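You operate a simulated robot arm through the tools that you are given. There is no shell and no other tool.

Carry out the task below with a simulated robot arm. There is one attempt and no reset: what you move stays moved.

Task
Pack a cloth from the dispenser in the yellow tub and put its lid on.
Fine: the white dispenser is on the shelf unit; push its small yellow drawer shut again.

The check looks at the end state, three seconds after you hand in, the way a careful person would. Anything else that was tipped, shoved, dropped, spilled or broken makes it a failure. A push-on lid holds only when it is set on centred and level and pressed home; a screw cap is set on level and turned clockwise until tight. Flat cloth is picked up by pressing the open fingertips on it (5 to 10 N) and closing them slowly along it; thin cloth reads only 2 to 8 mm in the jaws.

Robot
A 6-joint arm with a fingered hand, hanging from a carriage that runs on a gantry, over the field with the corners [0.601, -0.003], [-1.999, 0.025], [-2.013, -1.255], [0.587, -1.283] (x, y) and turns from -331 to 356 degrees about z. Base frame: it is fixed where the carriage stands at the start and does not move with it; the origin is on the floor, on the carriage's upright axis, x ahead of it, y to its left, z up. Units: m, degrees, N and s.
With the tool pointing down near the work surface it reaches from about 0.1 to 0.58 m from the robot's upright axis, wherever it stands. Its first joint turns from -166.0 to 166.0 degrees. Places, roughly: inside of the yellow tub [0.6, -0.4, 0.9]; top of the yellow tub [0.6, -0.4, 0.9]; yellow dispenser drawer [0.7, -0.2, 0.9]; yellow tub lid (20x15x5 cm) [0.6, -0.7, 0.9]. Payload 4 kg.
The tool frame sits at the grasp point between the pads (the TCP): z along the fingers, y along the line on which they close. The tips reach 0.03 m beyond it. The gripper opens to 0.104 m. The gripper's body begins 0.035 m behind the TCP. The gripper is a hand of 5 fingers: y runs from the thumb to the fingers, the wrist lies at [-0.015, -0.113, -0.19] in the tool frame, and closing takes about 1.5 s.
Orientation is that of the tool frame in the base frame, as a unit quaternion [w, x, y, z]. With the fingers straight down and the wrist toward the robot, the tool's x, y and z point along [0, 1, 0], [1, 0, 0] and [0, 0, -1] of the base frame.

Tools
- The arm moves only by the tool nudge_tool. Its argument "steps" is a list of rows, each a list of 2 entries, a list of its own where there are three numbers: the shift along the tool's x, y, z in m, then the turn, a rotation vector about the tool's x, y, z in degrees. In form: [[[x, y, z], [wx, wy, wz]], ...]. A call has 1 to 20 rows; each row is the pose to reach, as a shift and turn from the pose commanded when the call began, along the tool's axes at that moment. "grip" is the gripper command, from -1 (fully open) to 1 (shut), values between in proportion, set as the call begins (left out, the last holds). Rows are played at 5 a second. More than 0.05 m and 8.6 degrees between two rows, or a gripper value outside its range, and nothing of the call is played. A pose out of reach is approached as far as the arm can. The call stops where the force on the tool passes 50 N (or 10 N more than at its start, if that is more) or the arm is blocked; 0.2 s more then pass. The fingers move at their own pace (about 0.045 m/s each) and stop on an object; they squeeze with about 24 N. The grip force told is the motor's: it shows also when the fingers shut on nothing. Time passes only in rows, and 0.2 s behind the last, so rows that repeat a pose let the fingers close. The reply holds the time, the measured pose of the TCP, the force on the tool along the base axes, the opening and the grip force, in the units named above and with some noise, with the torque about the TCP (base axes, N m) and any sound that the robot's microphone picked up.
- Cameras (640 x 400 px; columns grow to the right, rows downward): "scene" is now at [0.2338, -0.0503, 1.8355]; the picture's right is [-0.84, -0.55, 0.00], its down [-0.49, 0.76, -0.42] and it looks along [0.23, -0.35, -0.91] (base axes); focal length 252 px, centre (320, 200). "wrist" rides on the gripper at [0.06, -0.083, -0.12] in the tool frame; the picture's right is [-0.79, 0.29, -0.54], its down [-0.56, -0.71, 0.44] and it looks along [-0.26, 0.65, 0.72] (tool axes); focal length 234 px, centre (320, 200). There is no depth. A picture from a camera that has moved, and an enlarged one, comes with that camera's place and axes in the base frame and with its lens.
- grab_frame(camera): a new picture of that camera. It takes no simulated time.
- move_column(by): slides the trunk up (or, below 0, down) by that many m; the arm and the scene camera ride with it, the base frame stays. It gives what a move gives, with no picture.
- roll_base(legs): drives the robot by 1 to 6 legs, each [ahead, left, turn to the left] in m, m and degrees, along the robot's own axes; the way and the turn of a leg run together, so that a leg with both is an arc; at most 1.5 m and 180 degrees a leg. The arm and the cameras ride along, it lands a little off, and it stops where it bumps. It keeps to its track: a leg is cut to what the track allows. It gives what a move gives.
- finger_targets(index, middle, ring, little, thumb_bend, thumb_turn): sets how far each is bent, from 0 (flat) to 1 (curled in); at 0.3 the hand is open as for a grip, at 0.7 the pads meet at the TCP. One left out holds its place. A second passes; each finger stops where it meets its share of the squeeze, and holds until it gets a number again. A gripper value or a shape takes the hand back. It gives what a move gives, with no picture; readings hold the bend of each and the force on index, middle, ring, little, thumb and palm. thumb_turn goes from beside the hand (0) to across from the fingers (1), as for a grip.
- grasp_type(shape): the hand has 5 fingers and takes this shape, open, in about a second: jaw (thumb against the fingers, like two jaws); tri (thumb and two fingers); tip (a fingertip pinch); poke (one finger out to press); point (the index stretched); flat (the hand flat); cup (the hand cupped); fist (a fist). The gripper value then closes the fingers along that shape, each until it touches; the sizes above hold for jaw. It gives what a move gives, with no picture.
- pan_tilt(pan, tilt): turns the head with the scene camera to pan (to the left, within 155 degrees either way) and tilt (down, from -29 to 69), counted from straight ahead of the robot. It gives what a move gives.
- zoom(camera, box): a new picture of the part [left, top, right, bottom] of that camera's present view, enlarged. It takes no simulated time.
- job_done(): hands the job in; it is judged then, once.

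Places have to be worked out from the pictures, the camera data and where the tool is seen. Open the gripper and draw the arm clear of the work before you hand the job in, unless the task says otherwise.

The tools are called after "Call:" by a JSON object that holds its "op" and its "data". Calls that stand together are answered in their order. nudge_tool: Moves the arm, as the interface text tells. Its arguments: {"type":"object","properties":{"steps":{"type":"array","items":{"type":"array"}},"grip":{"type":"number"}},"required":["steps"]} The other tools are called the same way: move_column (by) slides the trunk up or down; grasp_type (shape) gives the hand a shape; finger_targets (index, middle, ring, little, thumb_bend, thumb_turn) moves the fingers one by one; roll_base (legs) drives the base; pan_tilt (pan, tilt) turns the head that bears the scene camera; grab_frame (camera) takes a picture; zoom (camera, box) takes an enlarged picture of a part of a camera's view; job_done () hands the job in.

At the start:

```text
time: 0.0
tool_pos: [0.3216, -0.3828, 1.0885]
orientation: [0.0, 0.707, 0.708, -0.001]
contact_force: [0.1, 0.1, -0.2]
moment: [0.01, -0.05, 0.03]
opening: 0.1033
grasp_force: 0.0
shape: jaw
bend: [0.3, 0.3, 0.3, 0.3, 0.3, 0.97]
finger forces: [0.0, 0.0, 0.0, 0.1, 0.0, 0.0]
trunk travel left (down, up): [-0.565, 0.033]
robot x, y, heading: [-0.0014, -0.0002, -0.0]
head pan, tilt: [-57.0, 65.1]
```

scene: 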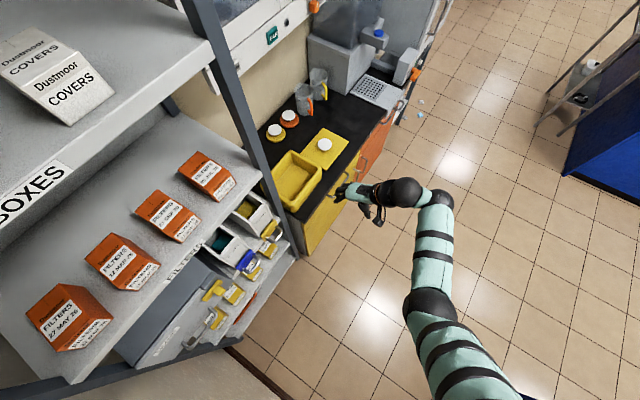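
wrist: 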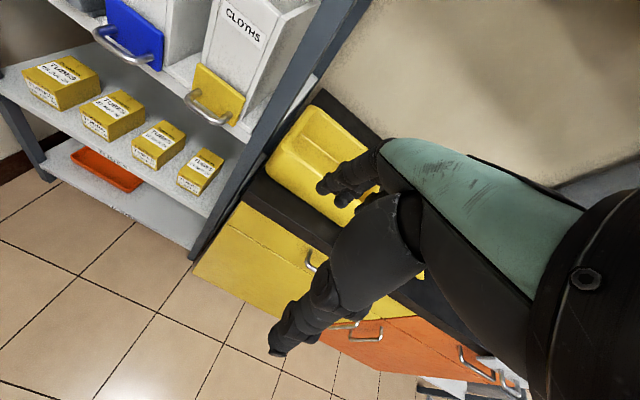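

The pictures show a tub with a lid next to it on a counter, and a shelf unit with dispensers labelled CLOTHS. I will look closer first.

Call:
{"op": "zoom", "data": {"camera": "scene", "box": [180, 100, 400, 340]}}

Call:
{"op": "zoom", "data": {"camera": "wrist", "box": [60, 0, 420, 225]}}

```text
1.67 times, centred on (290, 220) of scene
camera zoom: at [0.2338, -0.0503, 1.8355], right [-0.84, -0.55, 0.0], down [-0.49, 0.76, -0.42], along [0.23, -0.35, -0.91], focal length 421 px, centre (370, 167)
```

zoom: 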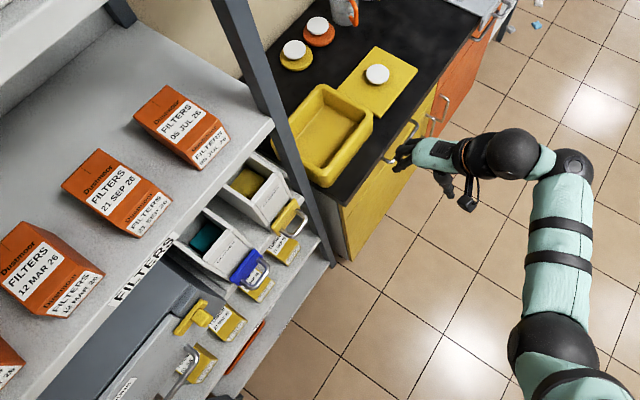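

```text
1.78 times, centred on (240, 112) of wrist
camera zoom: at [0.2389, -0.3232, 1.209], right [0.29, -0.79, 0.54], down [-0.71, -0.56, -0.44], along [0.65, -0.26, -0.72], focal length 416 px, centre (462, 356)
```

zoom: 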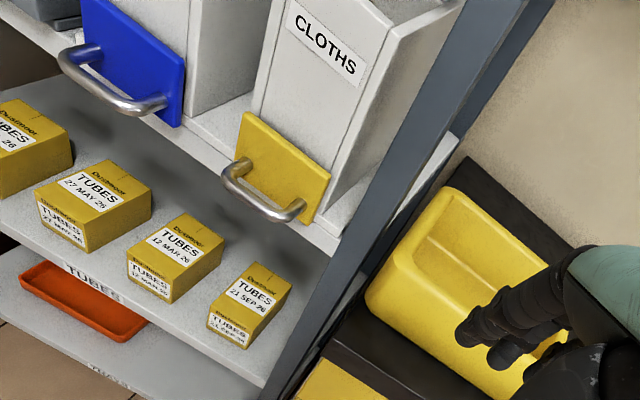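

Next I zoom tightly on the dispenser and the tub/lid to measure them.

Call:
{"op": "zoom", "data": {"camera": "scene", "box": [190, 180, 310, 255]}}

Call:
{"op": "zoom", "data": {"camera": "scene", "box": [255, 115, 375, 215]}}

Call:
{"op": "zoom", "data": {"camera": "wrist", "box": [170, 0, 350, 140]}}

```text
5.33 times, centred on (250, 218) of scene
camera zoom: at [0.2338, -0.0503, 1.8355], right [-0.84, -0.55, 0.0], down [-0.49, 0.76, -0.42], along [0.23, -0.35, -0.91], focal length 1347 px, centre (693, 107)
```

zoom: 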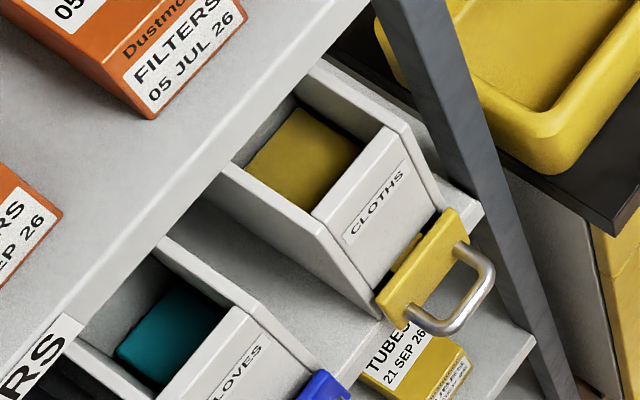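

```text
4.00 times, centred on (315, 165) of scene
camera zoom: at [0.2338, -0.0503, 1.8355], right [-0.84, -0.55, 0.0], down [-0.49, 0.76, -0.42], along [0.23, -0.35, -0.91], focal length 1010 px, centre (340, 340)
```

zoom: 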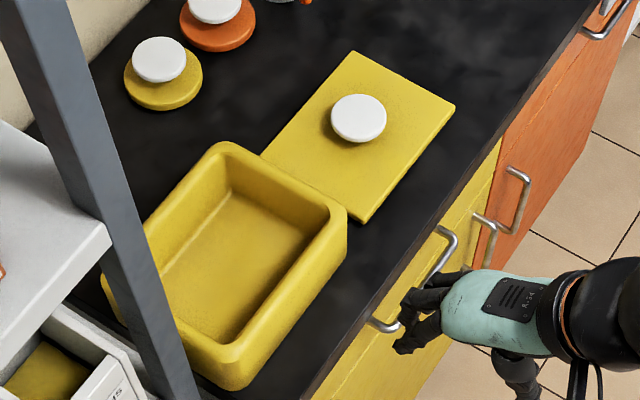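

```text
2.86 times, centred on (260, 70) of wrist
camera zoom: at [0.2389, -0.3232, 1.209], right [0.29, -0.79, 0.54], down [-0.71, -0.56, -0.44], along [0.65, -0.26, -0.72], focal length 669 px, centre (491, 571)
```

zoom: 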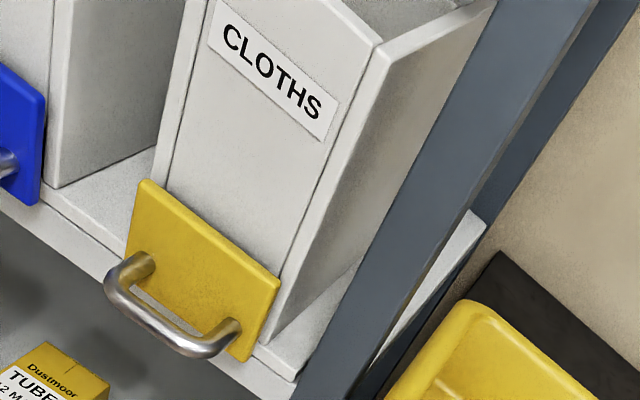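

The handle is a horizontal bar on the yellow drawer front, near (0.53, -0.19, 0.91). I move the hand nearer, still high and clear, to look closer with the wrist camera.

Call:
{"op": "nudge_tool", "data": {"steps": [[[0.04, 0.01, 0], [0, 0, 0]], [[0.08, 0.02, 0], [0, 0, 0]], [[0.12, 0.03, 0], [0, 0, 0]], [[0.16, 0.04, 0], [0, 0, 0]], [[0.18, 0.05, 0], [0, 0, 0]], [[0.18, 0.05, 0], [0, 0, 0]]]}}

Call:
{"op": "grab_frame", "data": {"camera": "wrist"}}

Call:
{"op": "grab_frame", "data": {"camera": "scene"}}

```text
time: 1.4
tool_pos: [0.3738, -0.2034, 1.0882]
orientation: [0.0, 0.708, 0.707, -0.001]
contact_force: [-0.7, -0.3, 0.4]
moment: [0.03, 0.01, 0.01]
opening: 0.1037
grasp_force: 0.0
shape: jaw
bend: [0.3, 0.3, 0.3, 0.3, 0.3, 0.97]
finger forces: [0.1, 0.0, 0.0, 0.0, 0.0, 0.0]
trunk travel left (down, up): [-0.565, 0.033]
robot x, y, heading: [-0.0008, 0.0015, 0.0]
head pan, tilt: [-57.0, 65.1]
```

```text
taken
camera wrist: at [0.2898, -0.1421, 1.2086], right [0.29, -0.79, 0.54], down [-0.71, -0.56, -0.44], along [0.65, -0.26, -0.72], focal length 234 px, centre (320, 200)
```

wrist: 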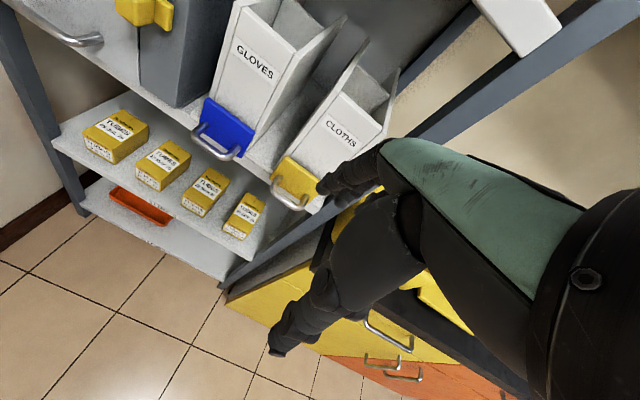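

```text
taken
camera scene: at [0.2338, -0.0503, 1.8355], right [-0.84, -0.55, 0.0], down [-0.49, 0.76, -0.42], along [0.23, -0.35, -0.91], focal length 252 px, centre (320, 200)
```

scene: 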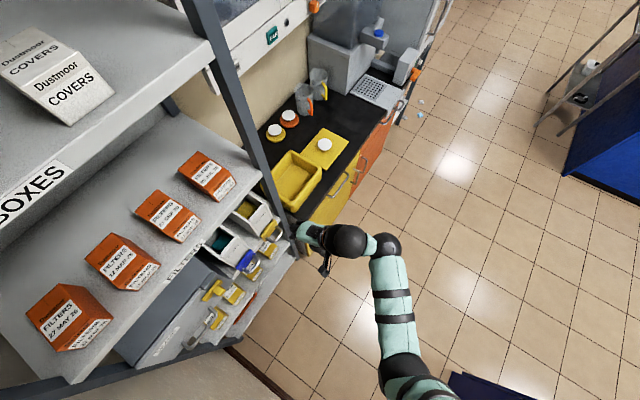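

Call:
{"op": "zoom", "data": {"camera": "wrist", "box": [230, 30, 430, 230]}}

Call:
{"op": "zoom", "data": {"camera": "scene", "box": [210, 180, 330, 260]}}

```text
2.00 times, centred on (330, 130) of wrist
camera zoom: at [0.2898, -0.1421, 1.2086], right [0.29, -0.79, 0.54], down [-0.71, -0.56, -0.44], along [0.65, -0.26, -0.72], focal length 468 px, centre (300, 340)
```

zoom: 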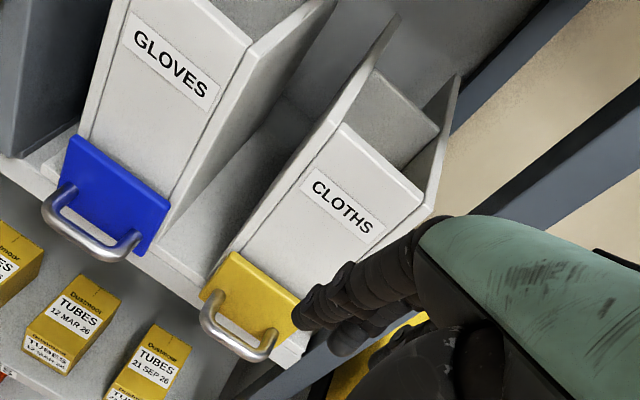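

```text
5.00 times, centred on (270, 220) of scene
camera zoom: at [0.2338, -0.0503, 1.8355], right [-0.84, -0.55, 0.0], down [-0.49, 0.76, -0.42], along [0.23, -0.35, -0.91], focal length 1263 px, centre (570, 100)
```

zoom: 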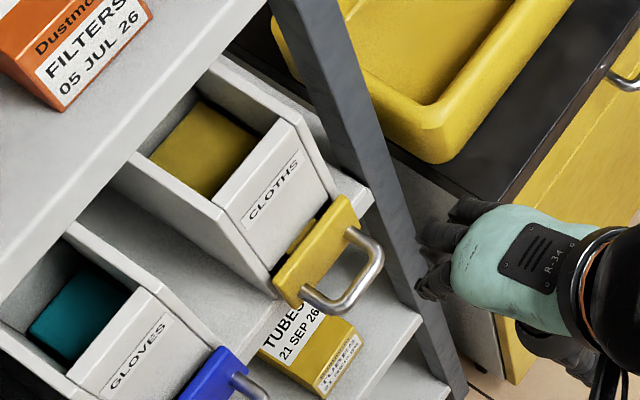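

The two wrist views put the bar at about x 0.528, y -0.168 to -0.225, z 0.905, with the drawer front near x 0.556. I try the narrow two-finger shape and look at how the fingers sit.

Call:
{"op": "grasp_type", "data": {"shape": "tri"}}

Call:
{"op": "zoom", "data": {"camera": "wrist", "box": [240, 110, 560, 310]}}

Call:
{"op": "grasp_type", "data": {"shape": "tip"}}

Call:
{"op": "zoom", "data": {"camera": "wrist", "box": [240, 110, 560, 310]}}

Call:
{"op": "zoom", "data": {"camera": "scene", "box": [270, 190, 370, 290]}}

```text
time: 2.3
tool_pos: [0.3726, -0.2021, 1.0896]
orientation: [0.0, 0.707, 0.707, 0.0]
contact_force: [0.2, 0.4, -0.5]
moment: [0.0, -0.01, -0.03]
opening: 0.1037
grasp_force: 0.0
shape: tri
bend: [0.3, 0.3, 0.99, 0.99, 0.3, 0.97]
finger forces: [0.1, 0.0, 0.1, 0.1, 0.1, 0.1]
trunk travel left (down, up): [-0.565, 0.033]
robot x, y, heading: [-0.0003, 0.0021, -0.2]
head pan, tilt: [-57.0, 65.1]
```

```text
2.00 times, centred on (400, 210) of wrist
camera zoom: at [0.2897, -0.1424, 1.2085], right [0.29, -0.79, 0.54], down [-0.71, -0.56, -0.44], along [0.65, -0.26, -0.72], focal length 468 px, centre (160, 180)
```

zoom: 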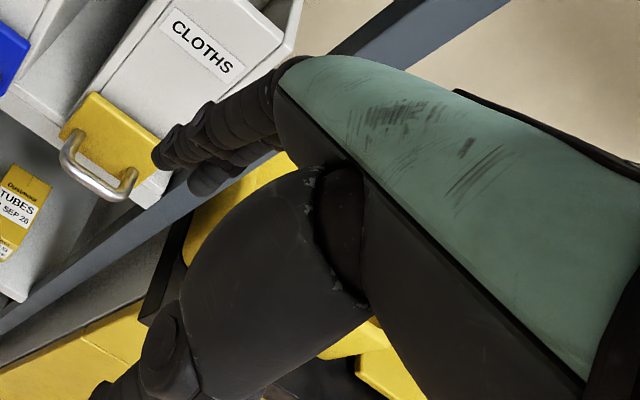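

```text
time: 3.2
tool_pos: [0.3719, -0.2027, 1.0879]
orientation: [0.0, 0.707, 0.707, 0.0]
contact_force: [0.2, 0.5, -0.9]
moment: [0.0, 0.0, 0.01]
opening: 0.1037
grasp_force: 0.1
shape: tip
bend: [0.3, 0.98, 0.99, 0.99, 0.3, 0.97]
finger forces: [0.0, 0.1, 0.0, 0.0, 0.0, 0.0]
trunk travel left (down, up): [-0.565, 0.033]
robot x, y, heading: [-0.0041, -0.001, 0.1]
head pan, tilt: [-57.0, 65.1]
```

```text
2.00 times, centred on (400, 210) of wrist
camera zoom: at [0.2897, -0.1424, 1.2085], right [0.29, -0.79, 0.54], down [-0.71, -0.56, -0.44], along [0.65, -0.26, -0.72], focal length 468 px, centre (160, 180)
```

zoom: 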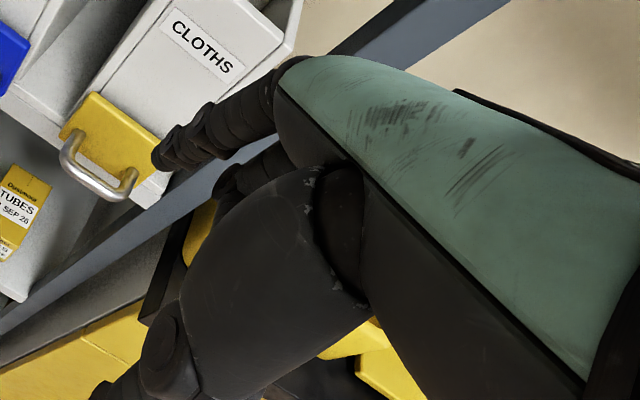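

```text
4.00 times, centred on (320, 240) of scene
camera zoom: at [0.2338, -0.0503, 1.8355], right [-0.84, -0.55, 0.0], down [-0.49, 0.76, -0.42], along [0.23, -0.35, -0.91], focal length 1010 px, centre (320, 40)
```

zoom: 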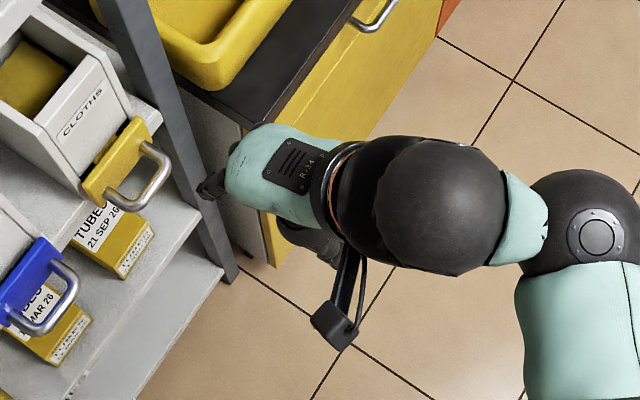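

In the "tri" shape, index and middle should fit inside the roughly 5 cm wide handle. I tilt the hand 40° forward so the fingers hang vertically in front of the dispenser, and approach above the bar.

Call:
{"op": "grasp_type", "data": {"shape": "tri"}}

Call:
{"op": "nudge_tool", "data": {"steps": [[[0.001, 0.01, 0], [-8, 0, 0]], [[0.002, 0.02, 0], [-16, 0, 0]], [[0.003, 0.03, 0], [-24, 0, 0]], [[0.004, 0.04, 0], [-32, 0, 0]], [[0.005, 0.05, 0], [-40, 0, 0]], [[0.005, 0.05, 0], [-40, 0, 0]], [[0.005, 0.05, 0], [-40, 0, 0]]], "grip": 0.3}}

Call:
{"op": "grab_frame", "data": {"camera": "wrist"}}

Call:
{"op": "grab_frame", "data": {"camera": "scene"}}

```text
time: 4.1
tool_pos: [0.3738, -0.2023, 1.0883]
orientation: [0.0, 0.708, 0.706, 0.0]
contact_force: [-0.5, -0.1, -0.4]
moment: [0.0, 0.02, 0.0]
opening: 0.1036
grasp_force: 0.0
shape: tri
bend: [0.3, 0.3, 0.99, 0.99, 0.3, 0.97]
finger forces: [0.1, 0.1, 0.0, 0.0, 0.0, 0.1]
trunk travel left (down, up): [-0.565, 0.033]
robot x, y, heading: [0.0009, 0.0015, 0.0]
head pan, tilt: [-57.0, 65.1]
```

```text
time: 5.7
tool_pos: [0.4241, -0.1997, 1.09]
orientation: [0.242, 0.664, 0.664, 0.242]
contact_force: [0.0, 0.3, -0.7]
moment: [-0.02, 0.0, 0.01]
opening: 0.0367
grasp_force: 0.0
shape: tri
bend: [0.74, 0.51, 0.99, 0.99, 0.73, 1.0]
finger forces: [0.0, 0.0, 0.2, 0.0, 0.0, 0.1]
trunk travel left (down, up): [-0.565, 0.033]
robot x, y, heading: [-0.0021, -0.0019, -0.2]
head pan, tilt: [-57.0, 65.1]
```

```text
taken
camera wrist: at [0.282, -0.1385, 1.128], right [-0.13, -0.79, 0.6], down [-0.26, -0.56, -0.79], along [0.96, -0.26, -0.13], focal length 234 px, centre (320, 200)
```

wrist: 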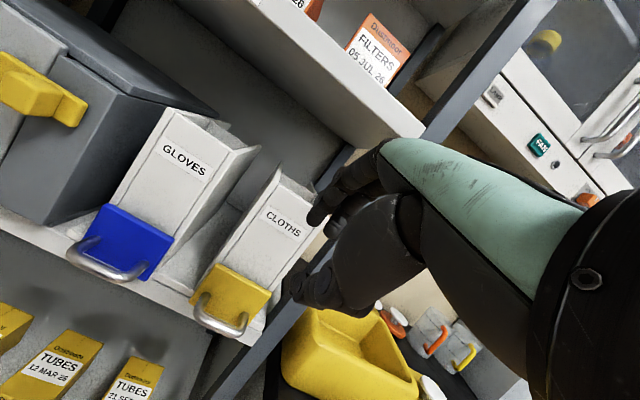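

```text
taken
camera scene: at [0.2338, -0.0503, 1.8355], right [-0.84, -0.55, 0.0], down [-0.49, 0.76, -0.42], along [0.23, -0.35, -0.91], focal length 252 px, centre (320, 200)
```

scene: 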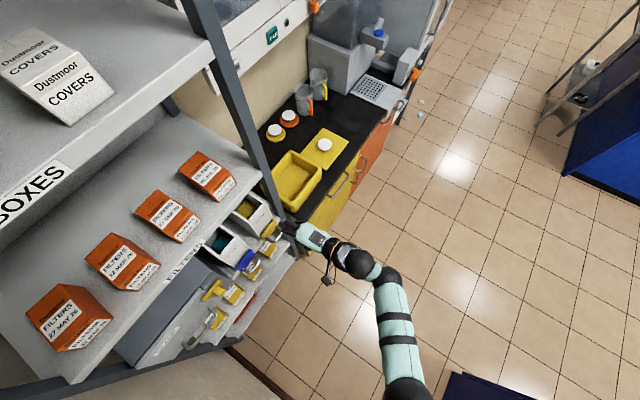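

I check how the fingers look now with a zoom.

Call:
{"op": "zoom", "data": {"camera": "wrist", "box": [180, 130, 440, 350]}}

Call:
{"op": "zoom", "data": {"camera": "scene", "box": [225, 190, 345, 290]}}

```text
1.82 times, centred on (310, 240) of wrist
camera zoom: at [0.282, -0.1385, 1.128], right [-0.13, -0.79, 0.6], down [-0.26, -0.56, -0.79], along [0.96, -0.26, -0.13], focal length 426 px, centre (338, 127)
```

zoom: 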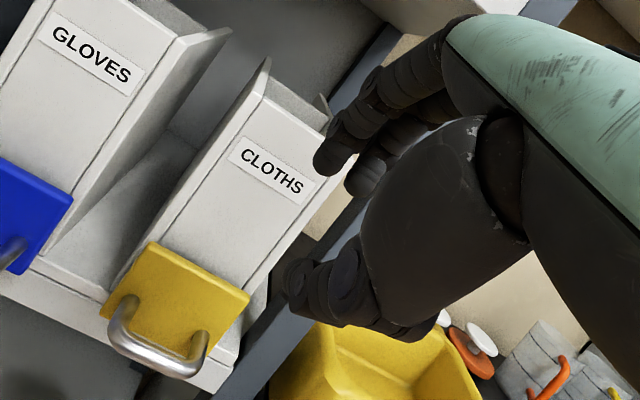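

```text
4.00 times, centred on (285, 240) of scene
camera zoom: at [0.2338, -0.0503, 1.8355], right [-0.84, -0.55, 0.0], down [-0.49, 0.76, -0.42], along [0.23, -0.35, -0.91], focal length 1010 px, centre (460, 40)
```

zoom: 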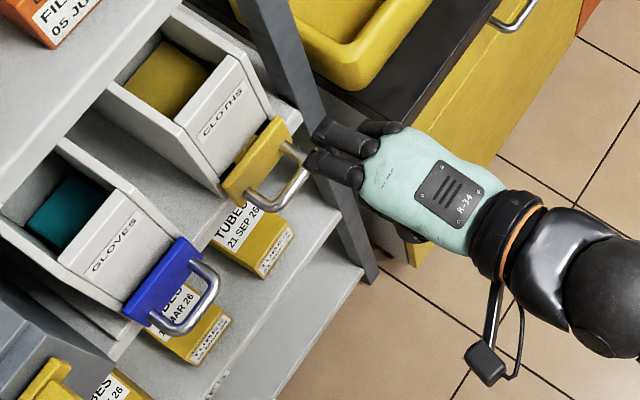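

Index and middle together look about as wide as the handle's clearance, so I'll hook with the index only ("tip" shape), moderately closed. I look to locate the index fingertip.

Call:
{"op": "grasp_type", "data": {"shape": "tip"}}

Call:
{"op": "nudge_tool", "data": {"steps": [[[0, 0, 0], [0, 0, 0]], [[0, 0, 0], [0, 0, 0]], [[0, 0, 0], [0, 0, 0]], [[0, 0, 0], [0, 0, 0]], [[0, 0, 0], [0, 0, 0]], [[0, 0, 0], [0, 0, 0]]], "grip": 0.3}}

Call:
{"op": "zoom", "data": {"camera": "wrist", "box": [180, 130, 440, 350]}}

Call:
{"op": "zoom", "data": {"camera": "scene", "box": [245, 200, 325, 260]}}

```text
time: 6.6
tool_pos: [0.4209, -0.199, 1.0891]
orientation: [0.242, 0.665, 0.664, 0.242]
contact_force: [0.7, 0.7, -0.7]
moment: [0.01, 0.03, 0.02]
opening: 0.1036
grasp_force: 0.0
shape: tip
bend: [0.31, 0.98, 0.99, 0.99, 0.3, 0.97]
finger forces: [0.0, 0.1, 0.1, 0.0, 0.0, 0.1]
trunk travel left (down, up): [-0.565, 0.033]
robot x, y, heading: [-0.0014, -0.0015, 0.0]
head pan, tilt: [-57.0, 65.1]
```

```text
time: 8.0
tool_pos: [0.4227, -0.1991, 1.0884]
orientation: [0.241, 0.665, 0.665, 0.242]
contact_force: [-0.1, -0.4, 0.1]
moment: [-0.03, 0.01, 0.0]
opening: 0.0371
grasp_force: 0.0
shape: tip
bend: [0.74, 0.98, 0.99, 0.99, 0.73, 1.0]
finger forces: [0.0, 0.0, 0.1, 0.0, 0.0, 0.0]
trunk travel left (down, up): [-0.565, 0.033]
robot x, y, heading: [-0.0032, -0.0034, 0.2]
head pan, tilt: [-57.0, 65.1]
```

```text
1.82 times, centred on (310, 240) of wrist
camera zoom: at [0.2819, -0.1384, 1.128], right [-0.13, -0.79, 0.6], down [-0.26, -0.56, -0.79], along [0.96, -0.26, -0.13], focal length 426 px, centre (338, 127)
```

zoom: 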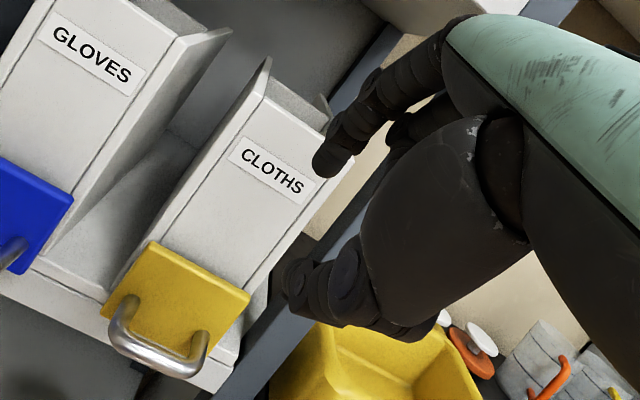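

```text
6.67 times, centred on (285, 230) of scene
camera zoom: at [0.2338, -0.0503, 1.8355], right [-0.84, -0.55, 0.0], down [-0.49, 0.76, -0.42], along [0.23, -0.35, -0.91], focal length 1684 px, centre (553, 0)
```

zoom: 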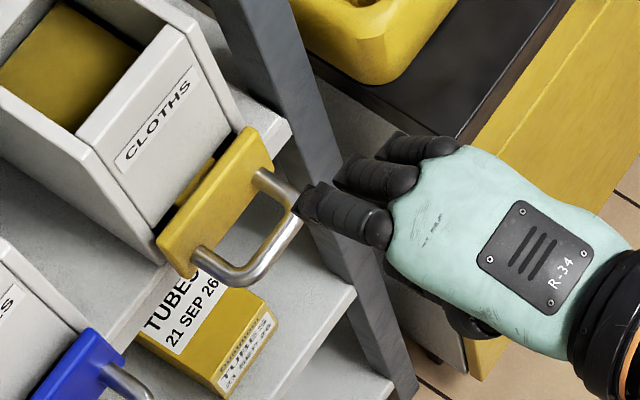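

The fingertip sits about (0.039, 0.009, -0.003) from the TCP. I advance to just above the bar, and look again before dipping into the gap.

Call:
{"op": "nudge_tool", "data": {"steps": [[[-0.002, 0, 0.03], [0, 0, 0]], [[-0.004, 0, 0.06], [0, 0, 0]], [[-0.008, 0, 0.09], [0, 0, 0]], [[-0.008, 0, 0.12], [0, 0, 0]], [[-0.008, 0.0, 0.1285], [0, 0, 0]], [[-0.008, 0.0, 0.1285], [0, 0, 0]]]}}

Call:
{"op": "grab_frame", "data": {"camera": "wrist"}}

Call:
{"op": "zoom", "data": {"camera": "scene", "box": [225, 190, 305, 250]}}

```text
time: 9.4
tool_pos: [0.5049, -0.2072, 0.9909]
orientation: [0.242, 0.665, 0.664, 0.242]
contact_force: [0.2, -0.5, -0.7]
moment: [0.0, 0.02, 0.01]
opening: 0.037
grasp_force: 0.0
shape: tip
bend: [0.74, 0.98, 0.99, 0.99, 0.73, 1.0]
finger forces: [0.1, 0.0, 0.0, 0.0, 0.0, 0.0]
trunk travel left (down, up): [-0.565, 0.033]
robot x, y, heading: [-0.0015, -0.0, 0.0]
head pan, tilt: [-57.0, 65.1]
```

```text
taken
camera wrist: at [0.3641, -0.1463, 1.0278], right [-0.13, -0.79, 0.6], down [-0.26, -0.56, -0.79], along [0.96, -0.26, -0.13], focal length 234 px, centre (320, 200)
```

wrist: 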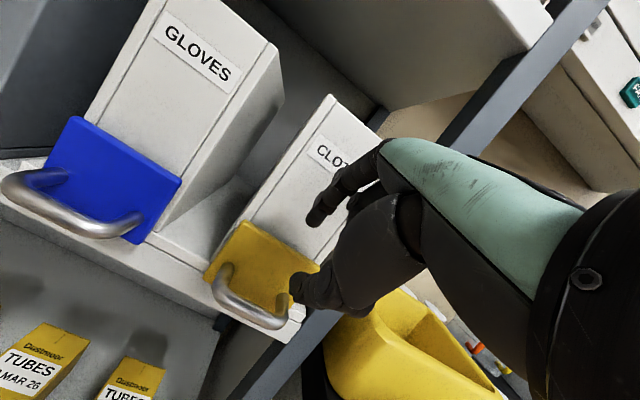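

```text
6.67 times, centred on (265, 220) of scene
camera zoom: at [0.2338, -0.0503, 1.8355], right [-0.84, -0.55, 0.0], down [-0.49, 0.76, -0.42], along [0.23, -0.35, -0.91], focal length 1684 px, centre (687, 67)
```

zoom: 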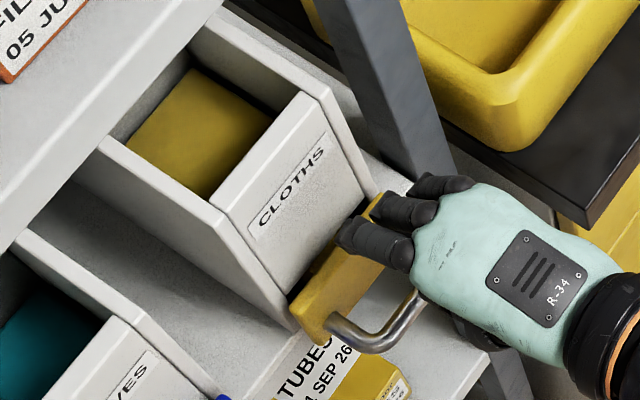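

The fingertip is over the gap between bar and drawer front. I descend in parts, watching the contact force.

Call:
{"op": "nudge_tool", "data": {"steps": [[[0, -0.0129, 0.0153], [0, 0, 0]], [[0, -0.0225, 0.0268], [0, 0, 0]], [[0, -0.029, 0.0345], [0, 0, 0]], [[0, -0.0354, 0.0421], [0, 0, 0]], [[0, -0.0354, 0.0421], [0, 0, 0]]]}}

Call:
{"op": "zoom", "data": {"camera": "wrist", "box": [160, 160, 400, 360]}}

Call:
{"op": "zoom", "data": {"camera": "scene", "box": [225, 190, 305, 250]}}

```text
time: 10.6
tool_pos: [0.4921, -0.1969, 0.9647]
orientation: [0.242, 0.664, 0.665, 0.242]
contact_force: [-0.3, 0.3, -0.1]
moment: [0.01, 0.05, -0.02]
opening: 0.0366
grasp_force: 0.2
shape: tip
bend: [0.74, 0.98, 0.99, 0.99, 0.73, 1.0]
finger forces: [0.1, 0.0, 0.0, 0.1, 0.1, 0.1]
out of reach, approached as far as the arm can: row 2, 3, 4, 5
trunk travel left (down, up): [-0.565, 0.033]
robot x, y, heading: [0.0033, 0.0031, 0.2]
head pan, tilt: [-57.0, 65.1]
```

```text
2.00 times, centred on (280, 260) of wrist
camera zoom: at [0.3523, -0.1371, 1.0032], right [-0.13, -0.79, 0.6], down [-0.26, -0.56, -0.79], along [0.96, -0.26, -0.13], focal length 468 px, centre (400, 80)
```

zoom: 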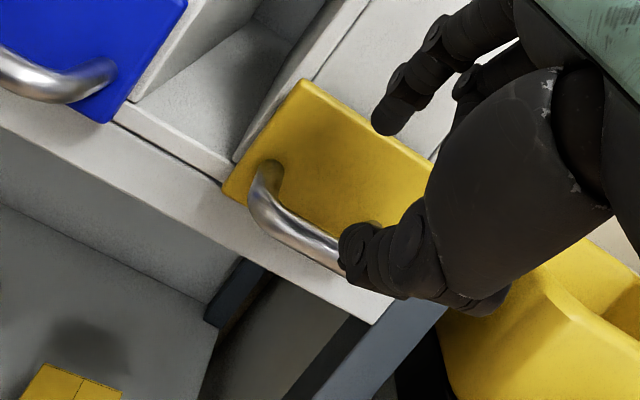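

```text
6.67 times, centred on (265, 220) of scene
camera zoom: at [0.2338, -0.0503, 1.8355], right [-0.84, -0.55, 0.0], down [-0.49, 0.76, -0.42], along [0.23, -0.35, -0.91], focal length 1684 px, centre (687, 67)
```

zoom: 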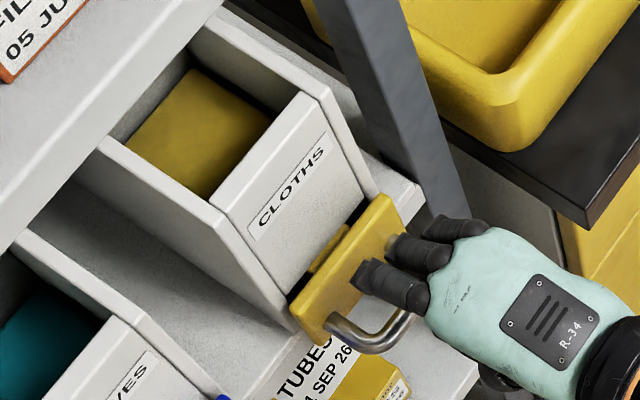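

The arm cannot reach this low from the present trunk height. I back the hand off up and away, then lower the trunk.

Call:
{"op": "nudge_tool", "data": {"steps": [[[0, 0.0257, -0.0306], [0, 0, 0]], [[0, 0.0257, -0.066], [0, 0, 0]], [[0, 0.018, -0.105], [0, 0, 0]], [[0, 0.01, -0.145], [0, 0, 0]], [[0, 0.005, -0.185], [0, 0, 0]], [[0, 0.005, -0.2], [0, 0, 0]], [[0, 0.005, -0.2], [0, 0, 0]]]}}

Call:
{"op": "move_column", "data": {"by": -0.15}}

Call:
{"op": "grab_frame", "data": {"camera": "scene"}}

Call:
{"op": "grab_frame", "data": {"camera": "wrist"}}

```text
time: 12.2
tool_pos: [0.3697, -0.1952, 1.1209]
orientation: [0.242, 0.665, 0.664, 0.242]
contact_force: [0.5, -0.4, -0.5]
moment: [-0.01, -0.01, 0.0]
opening: 0.0366
grasp_force: 0.1
shape: tip
bend: [0.74, 0.98, 0.99, 0.99, 0.73, 1.0]
finger forces: [0.1, 0.1, 0.0, 0.0, 0.0, 0.0]
out of reach, approached as far as the arm can: row 1
trunk travel left (down, up): [-0.565, 0.033]
robot x, y, heading: [0.0002, -0.001, 0.2]
head pan, tilt: [-57.0, 65.1]
```

```text
time: 13.9
tool_pos: [0.3691, -0.196, 0.9708]
orientation: [0.242, 0.664, 0.664, 0.242]
contact_force: [0.0, -0.3, 0.2]
moment: [0.0, -0.01, -0.03]
opening: 0.0367
grasp_force: 0.0
shape: tip
bend: [0.74, 0.98, 0.99, 0.99, 0.73, 1.0]
finger forces: [0.0, 0.1, 0.0, 0.1, 0.1, 0.0]
trunk travel left (down, up): [-0.415, 0.183]
robot x, y, heading: [0.0026, -0.0, -0.0]
head pan, tilt: [-57.0, 65.1]
```

```text
taken
camera scene: at [0.2338, -0.0503, 1.6855], right [-0.84, -0.55, 0.0], down [-0.49, 0.76, -0.42], along [0.23, -0.35, -0.91], focal length 252 px, centre (320, 200)
```

scene: 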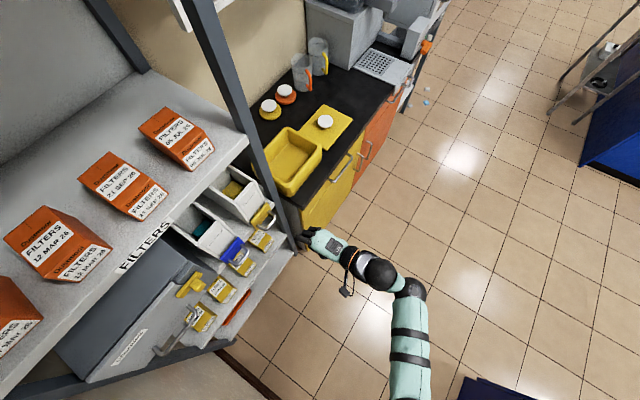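

```text
taken
camera wrist: at [0.2282, -0.1368, 1.0088], right [-0.13, -0.79, 0.6], down [-0.26, -0.56, -0.79], along [0.96, -0.26, -0.13], focal length 234 px, centre (320, 200)
```

wrist: 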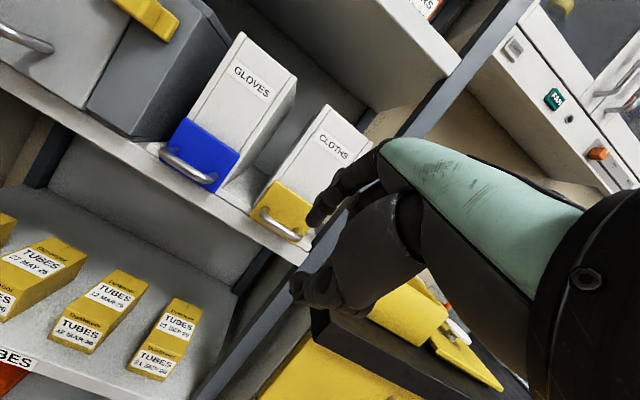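

With the camera lower I have a second scene viewpoint; I zoom on the handle to refine its place.

Call:
{"op": "zoom", "data": {"camera": "scene", "box": [210, 180, 310, 255]}}

Call:
{"op": "zoom", "data": {"camera": "wrist", "box": [230, 160, 350, 260]}}

```text
5.33 times, centred on (260, 218) of scene
camera zoom: at [0.2338, -0.0503, 1.6855], right [-0.84, -0.55, 0.0], down [-0.49, 0.76, -0.42], along [0.23, -0.35, -0.91], focal length 1347 px, centre (640, 107)
```

zoom: 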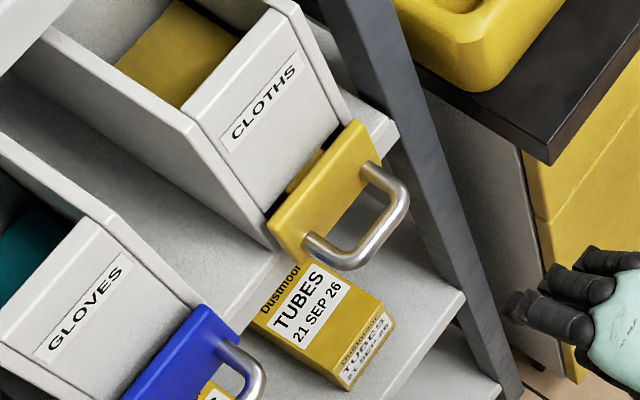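

```text
4.00 times, centred on (290, 210) of wrist
camera zoom: at [0.2282, -0.1368, 1.0088], right [-0.13, -0.79, 0.6], down [-0.26, -0.56, -0.79], along [0.96, -0.26, -0.13], focal length 937 px, centre (440, 160)
```

zoom: 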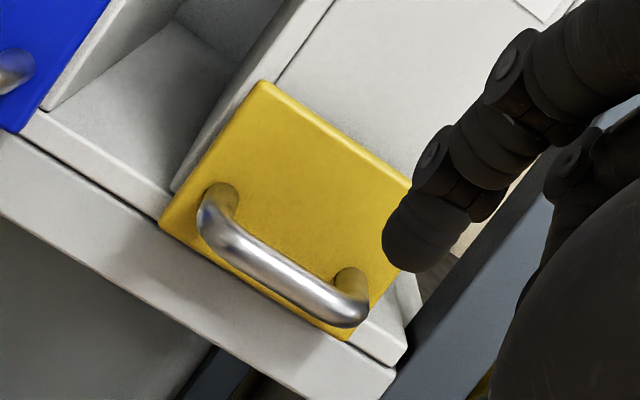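

Refined: bar x about 0.524, drawer face about 0.551, so the fingertip should go in at x 0.540. I move to just above it.

Call:
{"op": "nudge_tool", "data": {"steps": [[[-0.002, 0.0282, 0.0175], [0, 0, 0]], [[-0.004, 0.0565, 0.035], [0, 0, 0]], [[-0.006, 0.0847, 0.0524], [0, 0, 0]], [[-0.009, 0.1129, 0.0699], [0, 0, 0]], [[-0.009, 0.1129, 0.0699], [0, 0, 0]]]}}

Call:
{"op": "zoom", "data": {"camera": "scene", "box": [210, 180, 310, 255]}}

Call:
{"op": "zoom", "data": {"camera": "wrist", "box": [160, 160, 400, 360]}}

```text
time: 15.2
tool_pos: [0.5017, -0.2069, 0.9908]
orientation: [0.241, 0.664, 0.665, 0.242]
contact_force: [-0.3, 0.1, 1.1]
moment: [0.03, 0.01, 0.0]
opening: 0.0364
grasp_force: 0.1
shape: tip
bend: [0.74, 0.98, 0.99, 0.99, 0.73, 1.0]
finger forces: [0.1, 0.0, 0.0, 0.0, 0.0, 0.1]
trunk travel left (down, up): [-0.415, 0.183]
robot x, y, heading: [0.0019, -0.002, -0.1]
head pan, tilt: [-57.0, 65.1]
```

```text
5.33 times, centred on (260, 218) of scene
camera zoom: at [0.2339, -0.0503, 1.6855], right [-0.84, -0.55, 0.0], down [-0.49, 0.76, -0.42], along [0.23, -0.35, -0.91], focal length 1347 px, centre (640, 107)
```

zoom: 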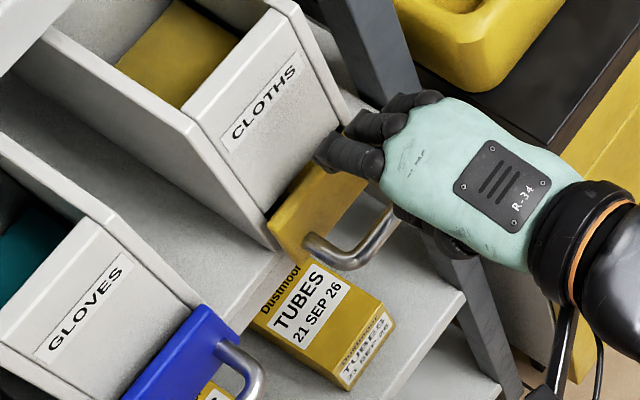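

```text
2.00 times, centred on (280, 260) of wrist
camera zoom: at [0.3604, -0.1469, 1.0293], right [-0.13, -0.79, 0.6], down [-0.26, -0.56, -0.79], along [0.96, -0.26, -0.13], focal length 468 px, centre (400, 80)
```

zoom: 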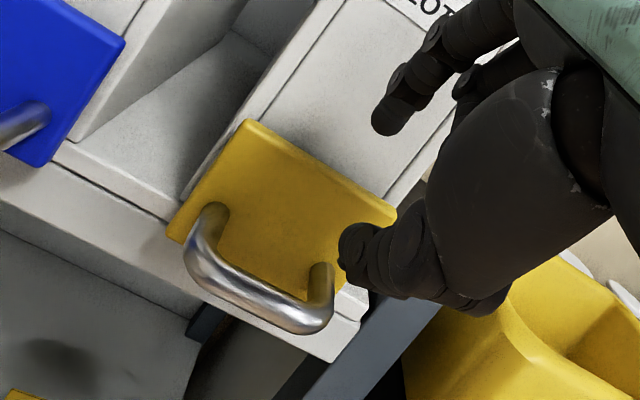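

Fingertip lies over the gap. I descend 5.5 cm first.

Call:
{"op": "nudge_tool", "data": {"steps": [[[0.001, -0.0129, 0.0153], [0, 0, 0]], [[0.001, -0.0225, 0.0268], [0, 0, 0]], [[0.001, -0.029, 0.0345], [0, 0, 0]], [[0.001, -0.0354, 0.0421], [0, 0, 0]], [[0.001, -0.0354, 0.0421], [0, 0, 0]]]}}

Call:
{"op": "zoom", "data": {"camera": "wrist", "box": [160, 160, 400, 360]}}

Call:
{"op": "zoom", "data": {"camera": "scene", "box": [225, 190, 305, 250]}}

```text
time: 16.4
tool_pos: [0.5007, -0.205, 0.9344]
orientation: [0.242, 0.665, 0.664, 0.242]
contact_force: [-0.1, 0.7, 0.3]
moment: [0.02, 0.01, 0.0]
opening: 0.0366
grasp_force: 0.0
shape: tip
bend: [0.74, 0.98, 0.99, 0.99, 0.73, 1.0]
finger forces: [0.0, 0.1, 0.0, 0.1, 0.0, 0.1]
trunk travel left (down, up): [-0.415, 0.183]
robot x, y, heading: [0.0027, 0.0014, 0.0]
head pan, tilt: [-57.0, 65.1]
```

```text
2.00 times, centred on (280, 260) of wrist
camera zoom: at [0.3602, -0.1456, 0.9727], right [-0.13, -0.79, 0.6], down [-0.26, -0.56, -0.79], along [0.96, -0.26, -0.13], focal length 468 px, centre (400, 80)
```

zoom: 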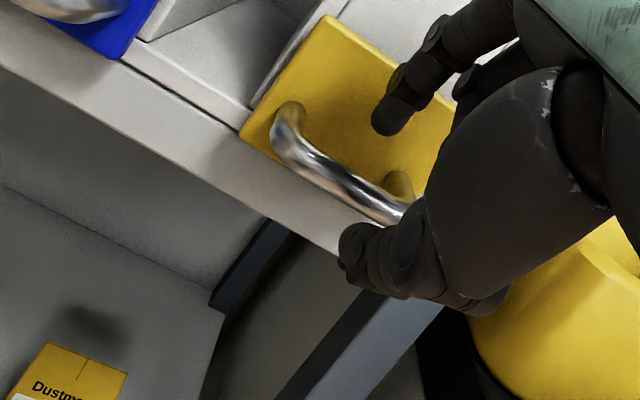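

```text
6.67 times, centred on (265, 220) of scene
camera zoom: at [0.2338, -0.0503, 1.6855], right [-0.84, -0.55, 0.0], down [-0.49, 0.76, -0.42], along [0.23, -0.35, -0.91], focal length 1684 px, centre (687, 67)
```

zoom: 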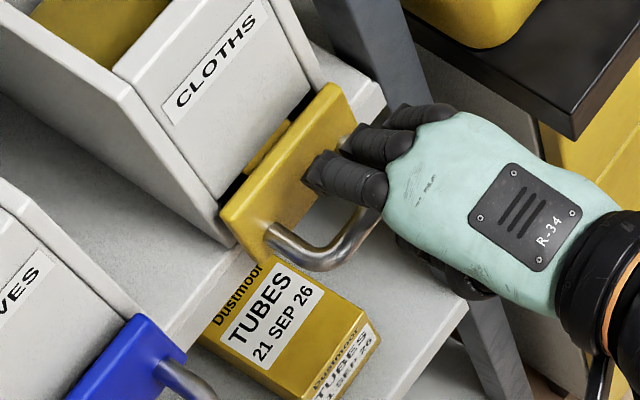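

The fingertip is between plate and bar and lined up with the handle's middle. I go down another 4 cm carefully.

Call:
{"op": "nudge_tool", "data": {"steps": [[[0, -0.0064, 0.0077], [0, 0, 0]], [[0, -0.0129, 0.0153], [0, 0, 0]], [[0, -0.0193, 0.023], [0, 0, 0]], [[0, -0.0264, 0.0314], [0, 0, 0]], [[0, -0.0264, 0.0314], [0, 0, 0]]]}}

Call:
{"op": "zoom", "data": {"camera": "wrist", "box": [160, 160, 400, 360]}}

Call:
{"op": "zoom", "data": {"camera": "scene", "box": [225, 190, 305, 250]}}

```text
time: 17.6
tool_pos: [0.4996, -0.205, 0.895]
orientation: [0.243, 0.663, 0.665, 0.243]
contact_force: [-5.9, 2.4, 13.3]
moment: [-0.2, -0.3, -0.02]
opening: 0.0366
grasp_force: 0.1
shape: tip
bend: [0.74, 0.98, 0.99, 0.99, 0.73, 1.0]
finger forces: [0.3, 13.9, 0.0, 0.0, 0.0, 0.1]
trunk travel left (down, up): [-0.415, 0.183]
robot x, y, heading: [-0.0032, -0.0007, 0.0]
head pan, tilt: [-57.0, 65.1]
```

```text
2.00 times, centred on (280, 260) of wrist
camera zoom: at [0.3599, -0.1453, 0.9327], right [-0.13, -0.79, 0.6], down [-0.26, -0.56, -0.79], along [0.96, -0.26, -0.13], focal length 468 px, centre (400, 80)
```

zoom: 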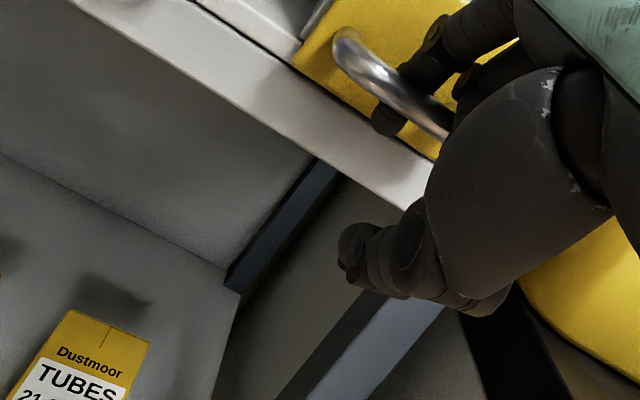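

```text
6.67 times, centred on (265, 220) of scene
camera zoom: at [0.2337, -0.0502, 1.6857], right [-0.84, -0.55, 0.0], down [-0.49, 0.76, -0.42], along [0.23, -0.35, -0.91], focal length 1684 px, centre (687, 67)
```

zoom: 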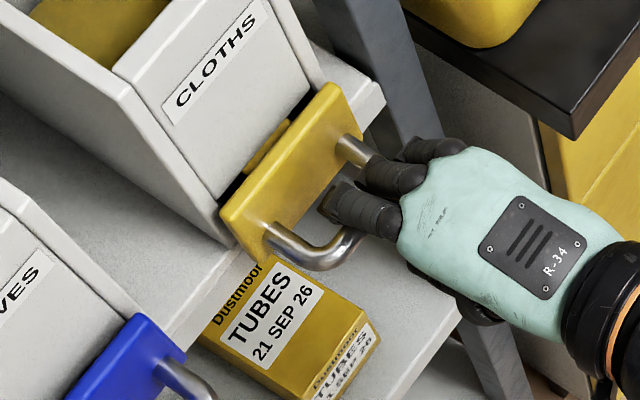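

The index is hooked behind the bar; the curled middle rests on it with 14 N. I lift 3 mm and pull straight back 4 cm.

Call:
{"op": "nudge_tool", "data": {"steps": [[[0, 0.0019, -0.0023], [0, 0, 0]], [[0, -0.0058, -0.0087], [0, 0, 0]], [[0, -0.0134, -0.0152], [0, 0, 0]], [[0, -0.0211, -0.0216], [0, 0, 0]], [[0, -0.0287, -0.028], [0, 0, 0]], [[0, -0.0287, -0.028], [0, 0, 0]]]}}

Call:
{"op": "zoom", "data": {"camera": "wrist", "box": [160, 110, 400, 310]}}

Call:
{"op": "zoom", "data": {"camera": "scene", "box": [225, 190, 305, 250]}}

```text
time: 18.9
tool_pos: [0.46, -0.203, 0.896]
orientation: [0.241, 0.664, 0.665, 0.242]
contact_force: [0.0, -0.1, 2.1]
moment: [-0.01, -0.02, -0.01]
opening: 0.0372
grasp_force: 0.1
shape: tip
bend: [0.74, 0.98, 0.99, 0.99, 0.73, 1.0]
finger forces: [0.8, 0.0, 0.1, 0.0, 0.0, 0.0]
trunk travel left (down, up): [-0.415, 0.183]
robot x, y, heading: [-0.0006, 0.0036, 0.0]
head pan, tilt: [-57.0, 65.1]
```

```text
2.00 times, centred on (280, 210) of wrist
camera zoom: at [0.3194, -0.1445, 0.9342], right [-0.13, -0.79, 0.6], down [-0.26, -0.56, -0.79], along [0.96, -0.26, -0.13], focal length 468 px, centre (400, 180)
```

zoom: 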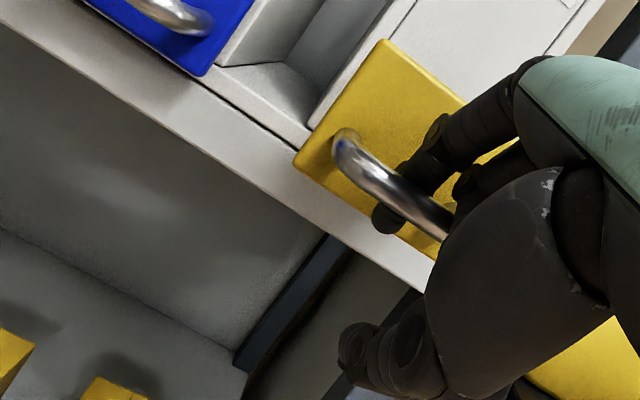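

```text
6.67 times, centred on (265, 220) of scene
camera zoom: at [0.2339, -0.0502, 1.6855], right [-0.84, -0.55, 0.0], down [-0.49, 0.76, -0.42], along [0.23, -0.35, -0.91], focal length 1684 px, centre (687, 67)
```

zoom: 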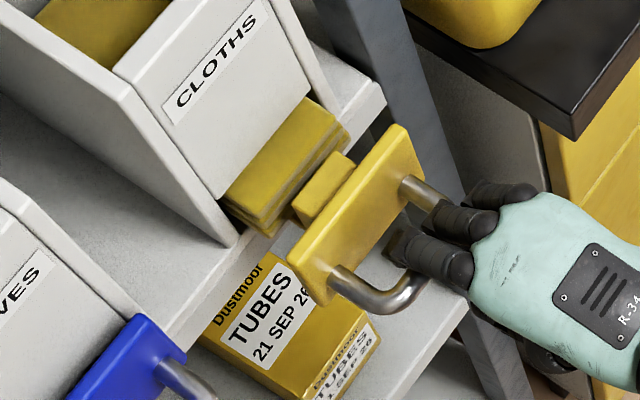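

The drawer slides out and folded yellow cloth shows behind the neck of its front. I pull another 4 cm.

Call:
{"op": "nudge_tool", "data": {"steps": [[[0, -0.0077, -0.0064], [0, 0, 0]], [[0, -0.0153, -0.0129], [0, 0, 0]], [[0, -0.023, -0.0193], [0, 0, 0]], [[0, -0.0306, -0.0257], [0, 0, 0]], [[0, -0.0306, -0.0257], [0, 0, 0]]]}}

Call:
{"op": "zoom", "data": {"camera": "wrist", "box": [160, 60, 400, 260]}}

Call:
{"op": "zoom", "data": {"camera": "scene", "box": [225, 190, 305, 250]}}

```text
time: 20.1
tool_pos: [0.4209, -0.2054, 0.8969]
orientation: [0.242, 0.664, 0.665, 0.242]
contact_force: [1.0, 1.3, 0.8]
moment: [0.0, -0.02, 0.03]
opening: 0.0375
grasp_force: 0.0
shape: tip
bend: [0.74, 0.98, 0.99, 0.99, 0.73, 1.0]
finger forces: [1.2, 0.1, 0.0, 0.0, 0.0, 0.0]
trunk travel left (down, up): [-0.415, 0.183]
robot x, y, heading: [-0.0021, 0.0018, 0.1]
head pan, tilt: [-57.0, 65.1]
```

```text
2.00 times, centred on (280, 160) of wrist
camera zoom: at [0.2801, -0.1452, 0.9346], right [-0.13, -0.79, 0.6], down [-0.26, -0.56, -0.79], along [0.96, -0.26, -0.13], focal length 468 px, centre (400, 280)
```

zoom: 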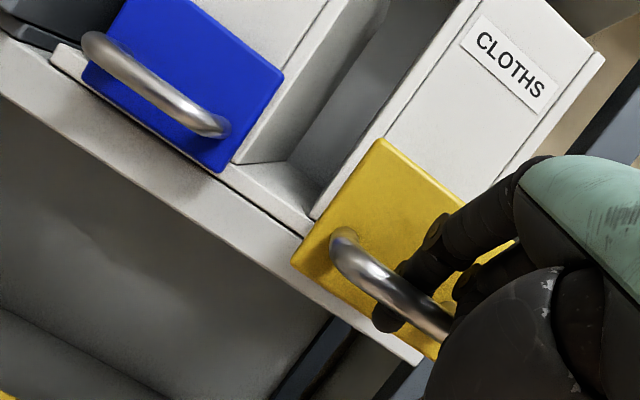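

```text
6.67 times, centred on (265, 220) of scene
camera zoom: at [0.2339, -0.0503, 1.6855], right [-0.84, -0.55, 0.0], down [-0.49, 0.76, -0.42], along [0.23, -0.35, -0.91], focal length 1684 px, centre (687, 67)
```

zoom: 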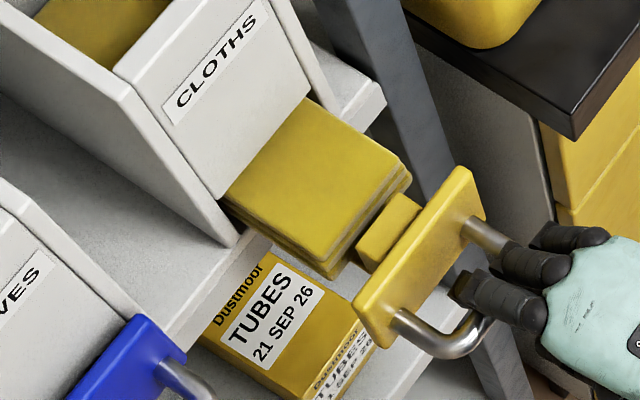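

The folded cloth now sticks out about 6 cm. I pull 3 cm further, watching for an end stop.

Call:
{"op": "nudge_tool", "data": {"steps": [[[0, -0.0077, -0.0064], [0, 0, 0]], [[0, -0.0153, -0.0129], [0, 0, 0]], [[0, -0.023, -0.0193], [0, 0, 0]], [[0, -0.023, -0.0193], [0, 0, 0]]]}}

Call:
{"op": "zoom", "data": {"camera": "scene", "box": [225, 190, 305, 250]}}

```text
time: 21.1
tool_pos: [0.39, -0.2044, 0.8968]
orientation: [0.242, 0.665, 0.665, 0.241]
contact_force: [1.2, -0.5, 0.9]
moment: [0.0, -0.02, 0.02]
opening: 0.0376
grasp_force: 0.0
shape: tip
bend: [0.74, 0.98, 0.99, 0.99, 0.73, 1.0]
finger forces: [1.1, 0.1, 0.0, 0.0, 0.1, 0.1]
trunk travel left (down, up): [-0.415, 0.183]
robot x, y, heading: [-0.0033, -0.003, -0.0]
head pan, tilt: [-57.0, 65.1]
```

```text
6.67 times, centred on (265, 220) of scene
camera zoom: at [0.2339, -0.0503, 1.6855], right [-0.84, -0.55, 0.0], down [-0.49, 0.76, -0.42], along [0.23, -0.35, -0.91], focal length 1684 px, centre (687, 67)
```

zoom: 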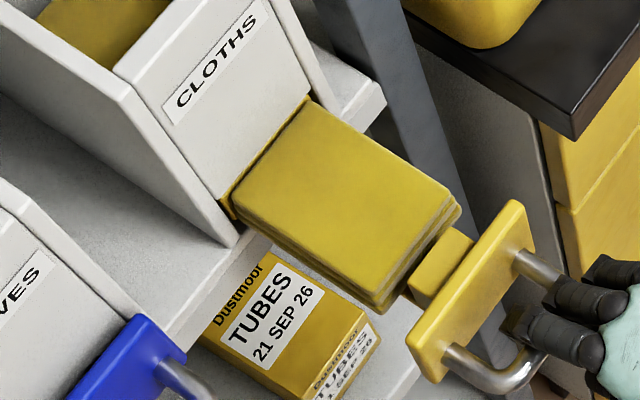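

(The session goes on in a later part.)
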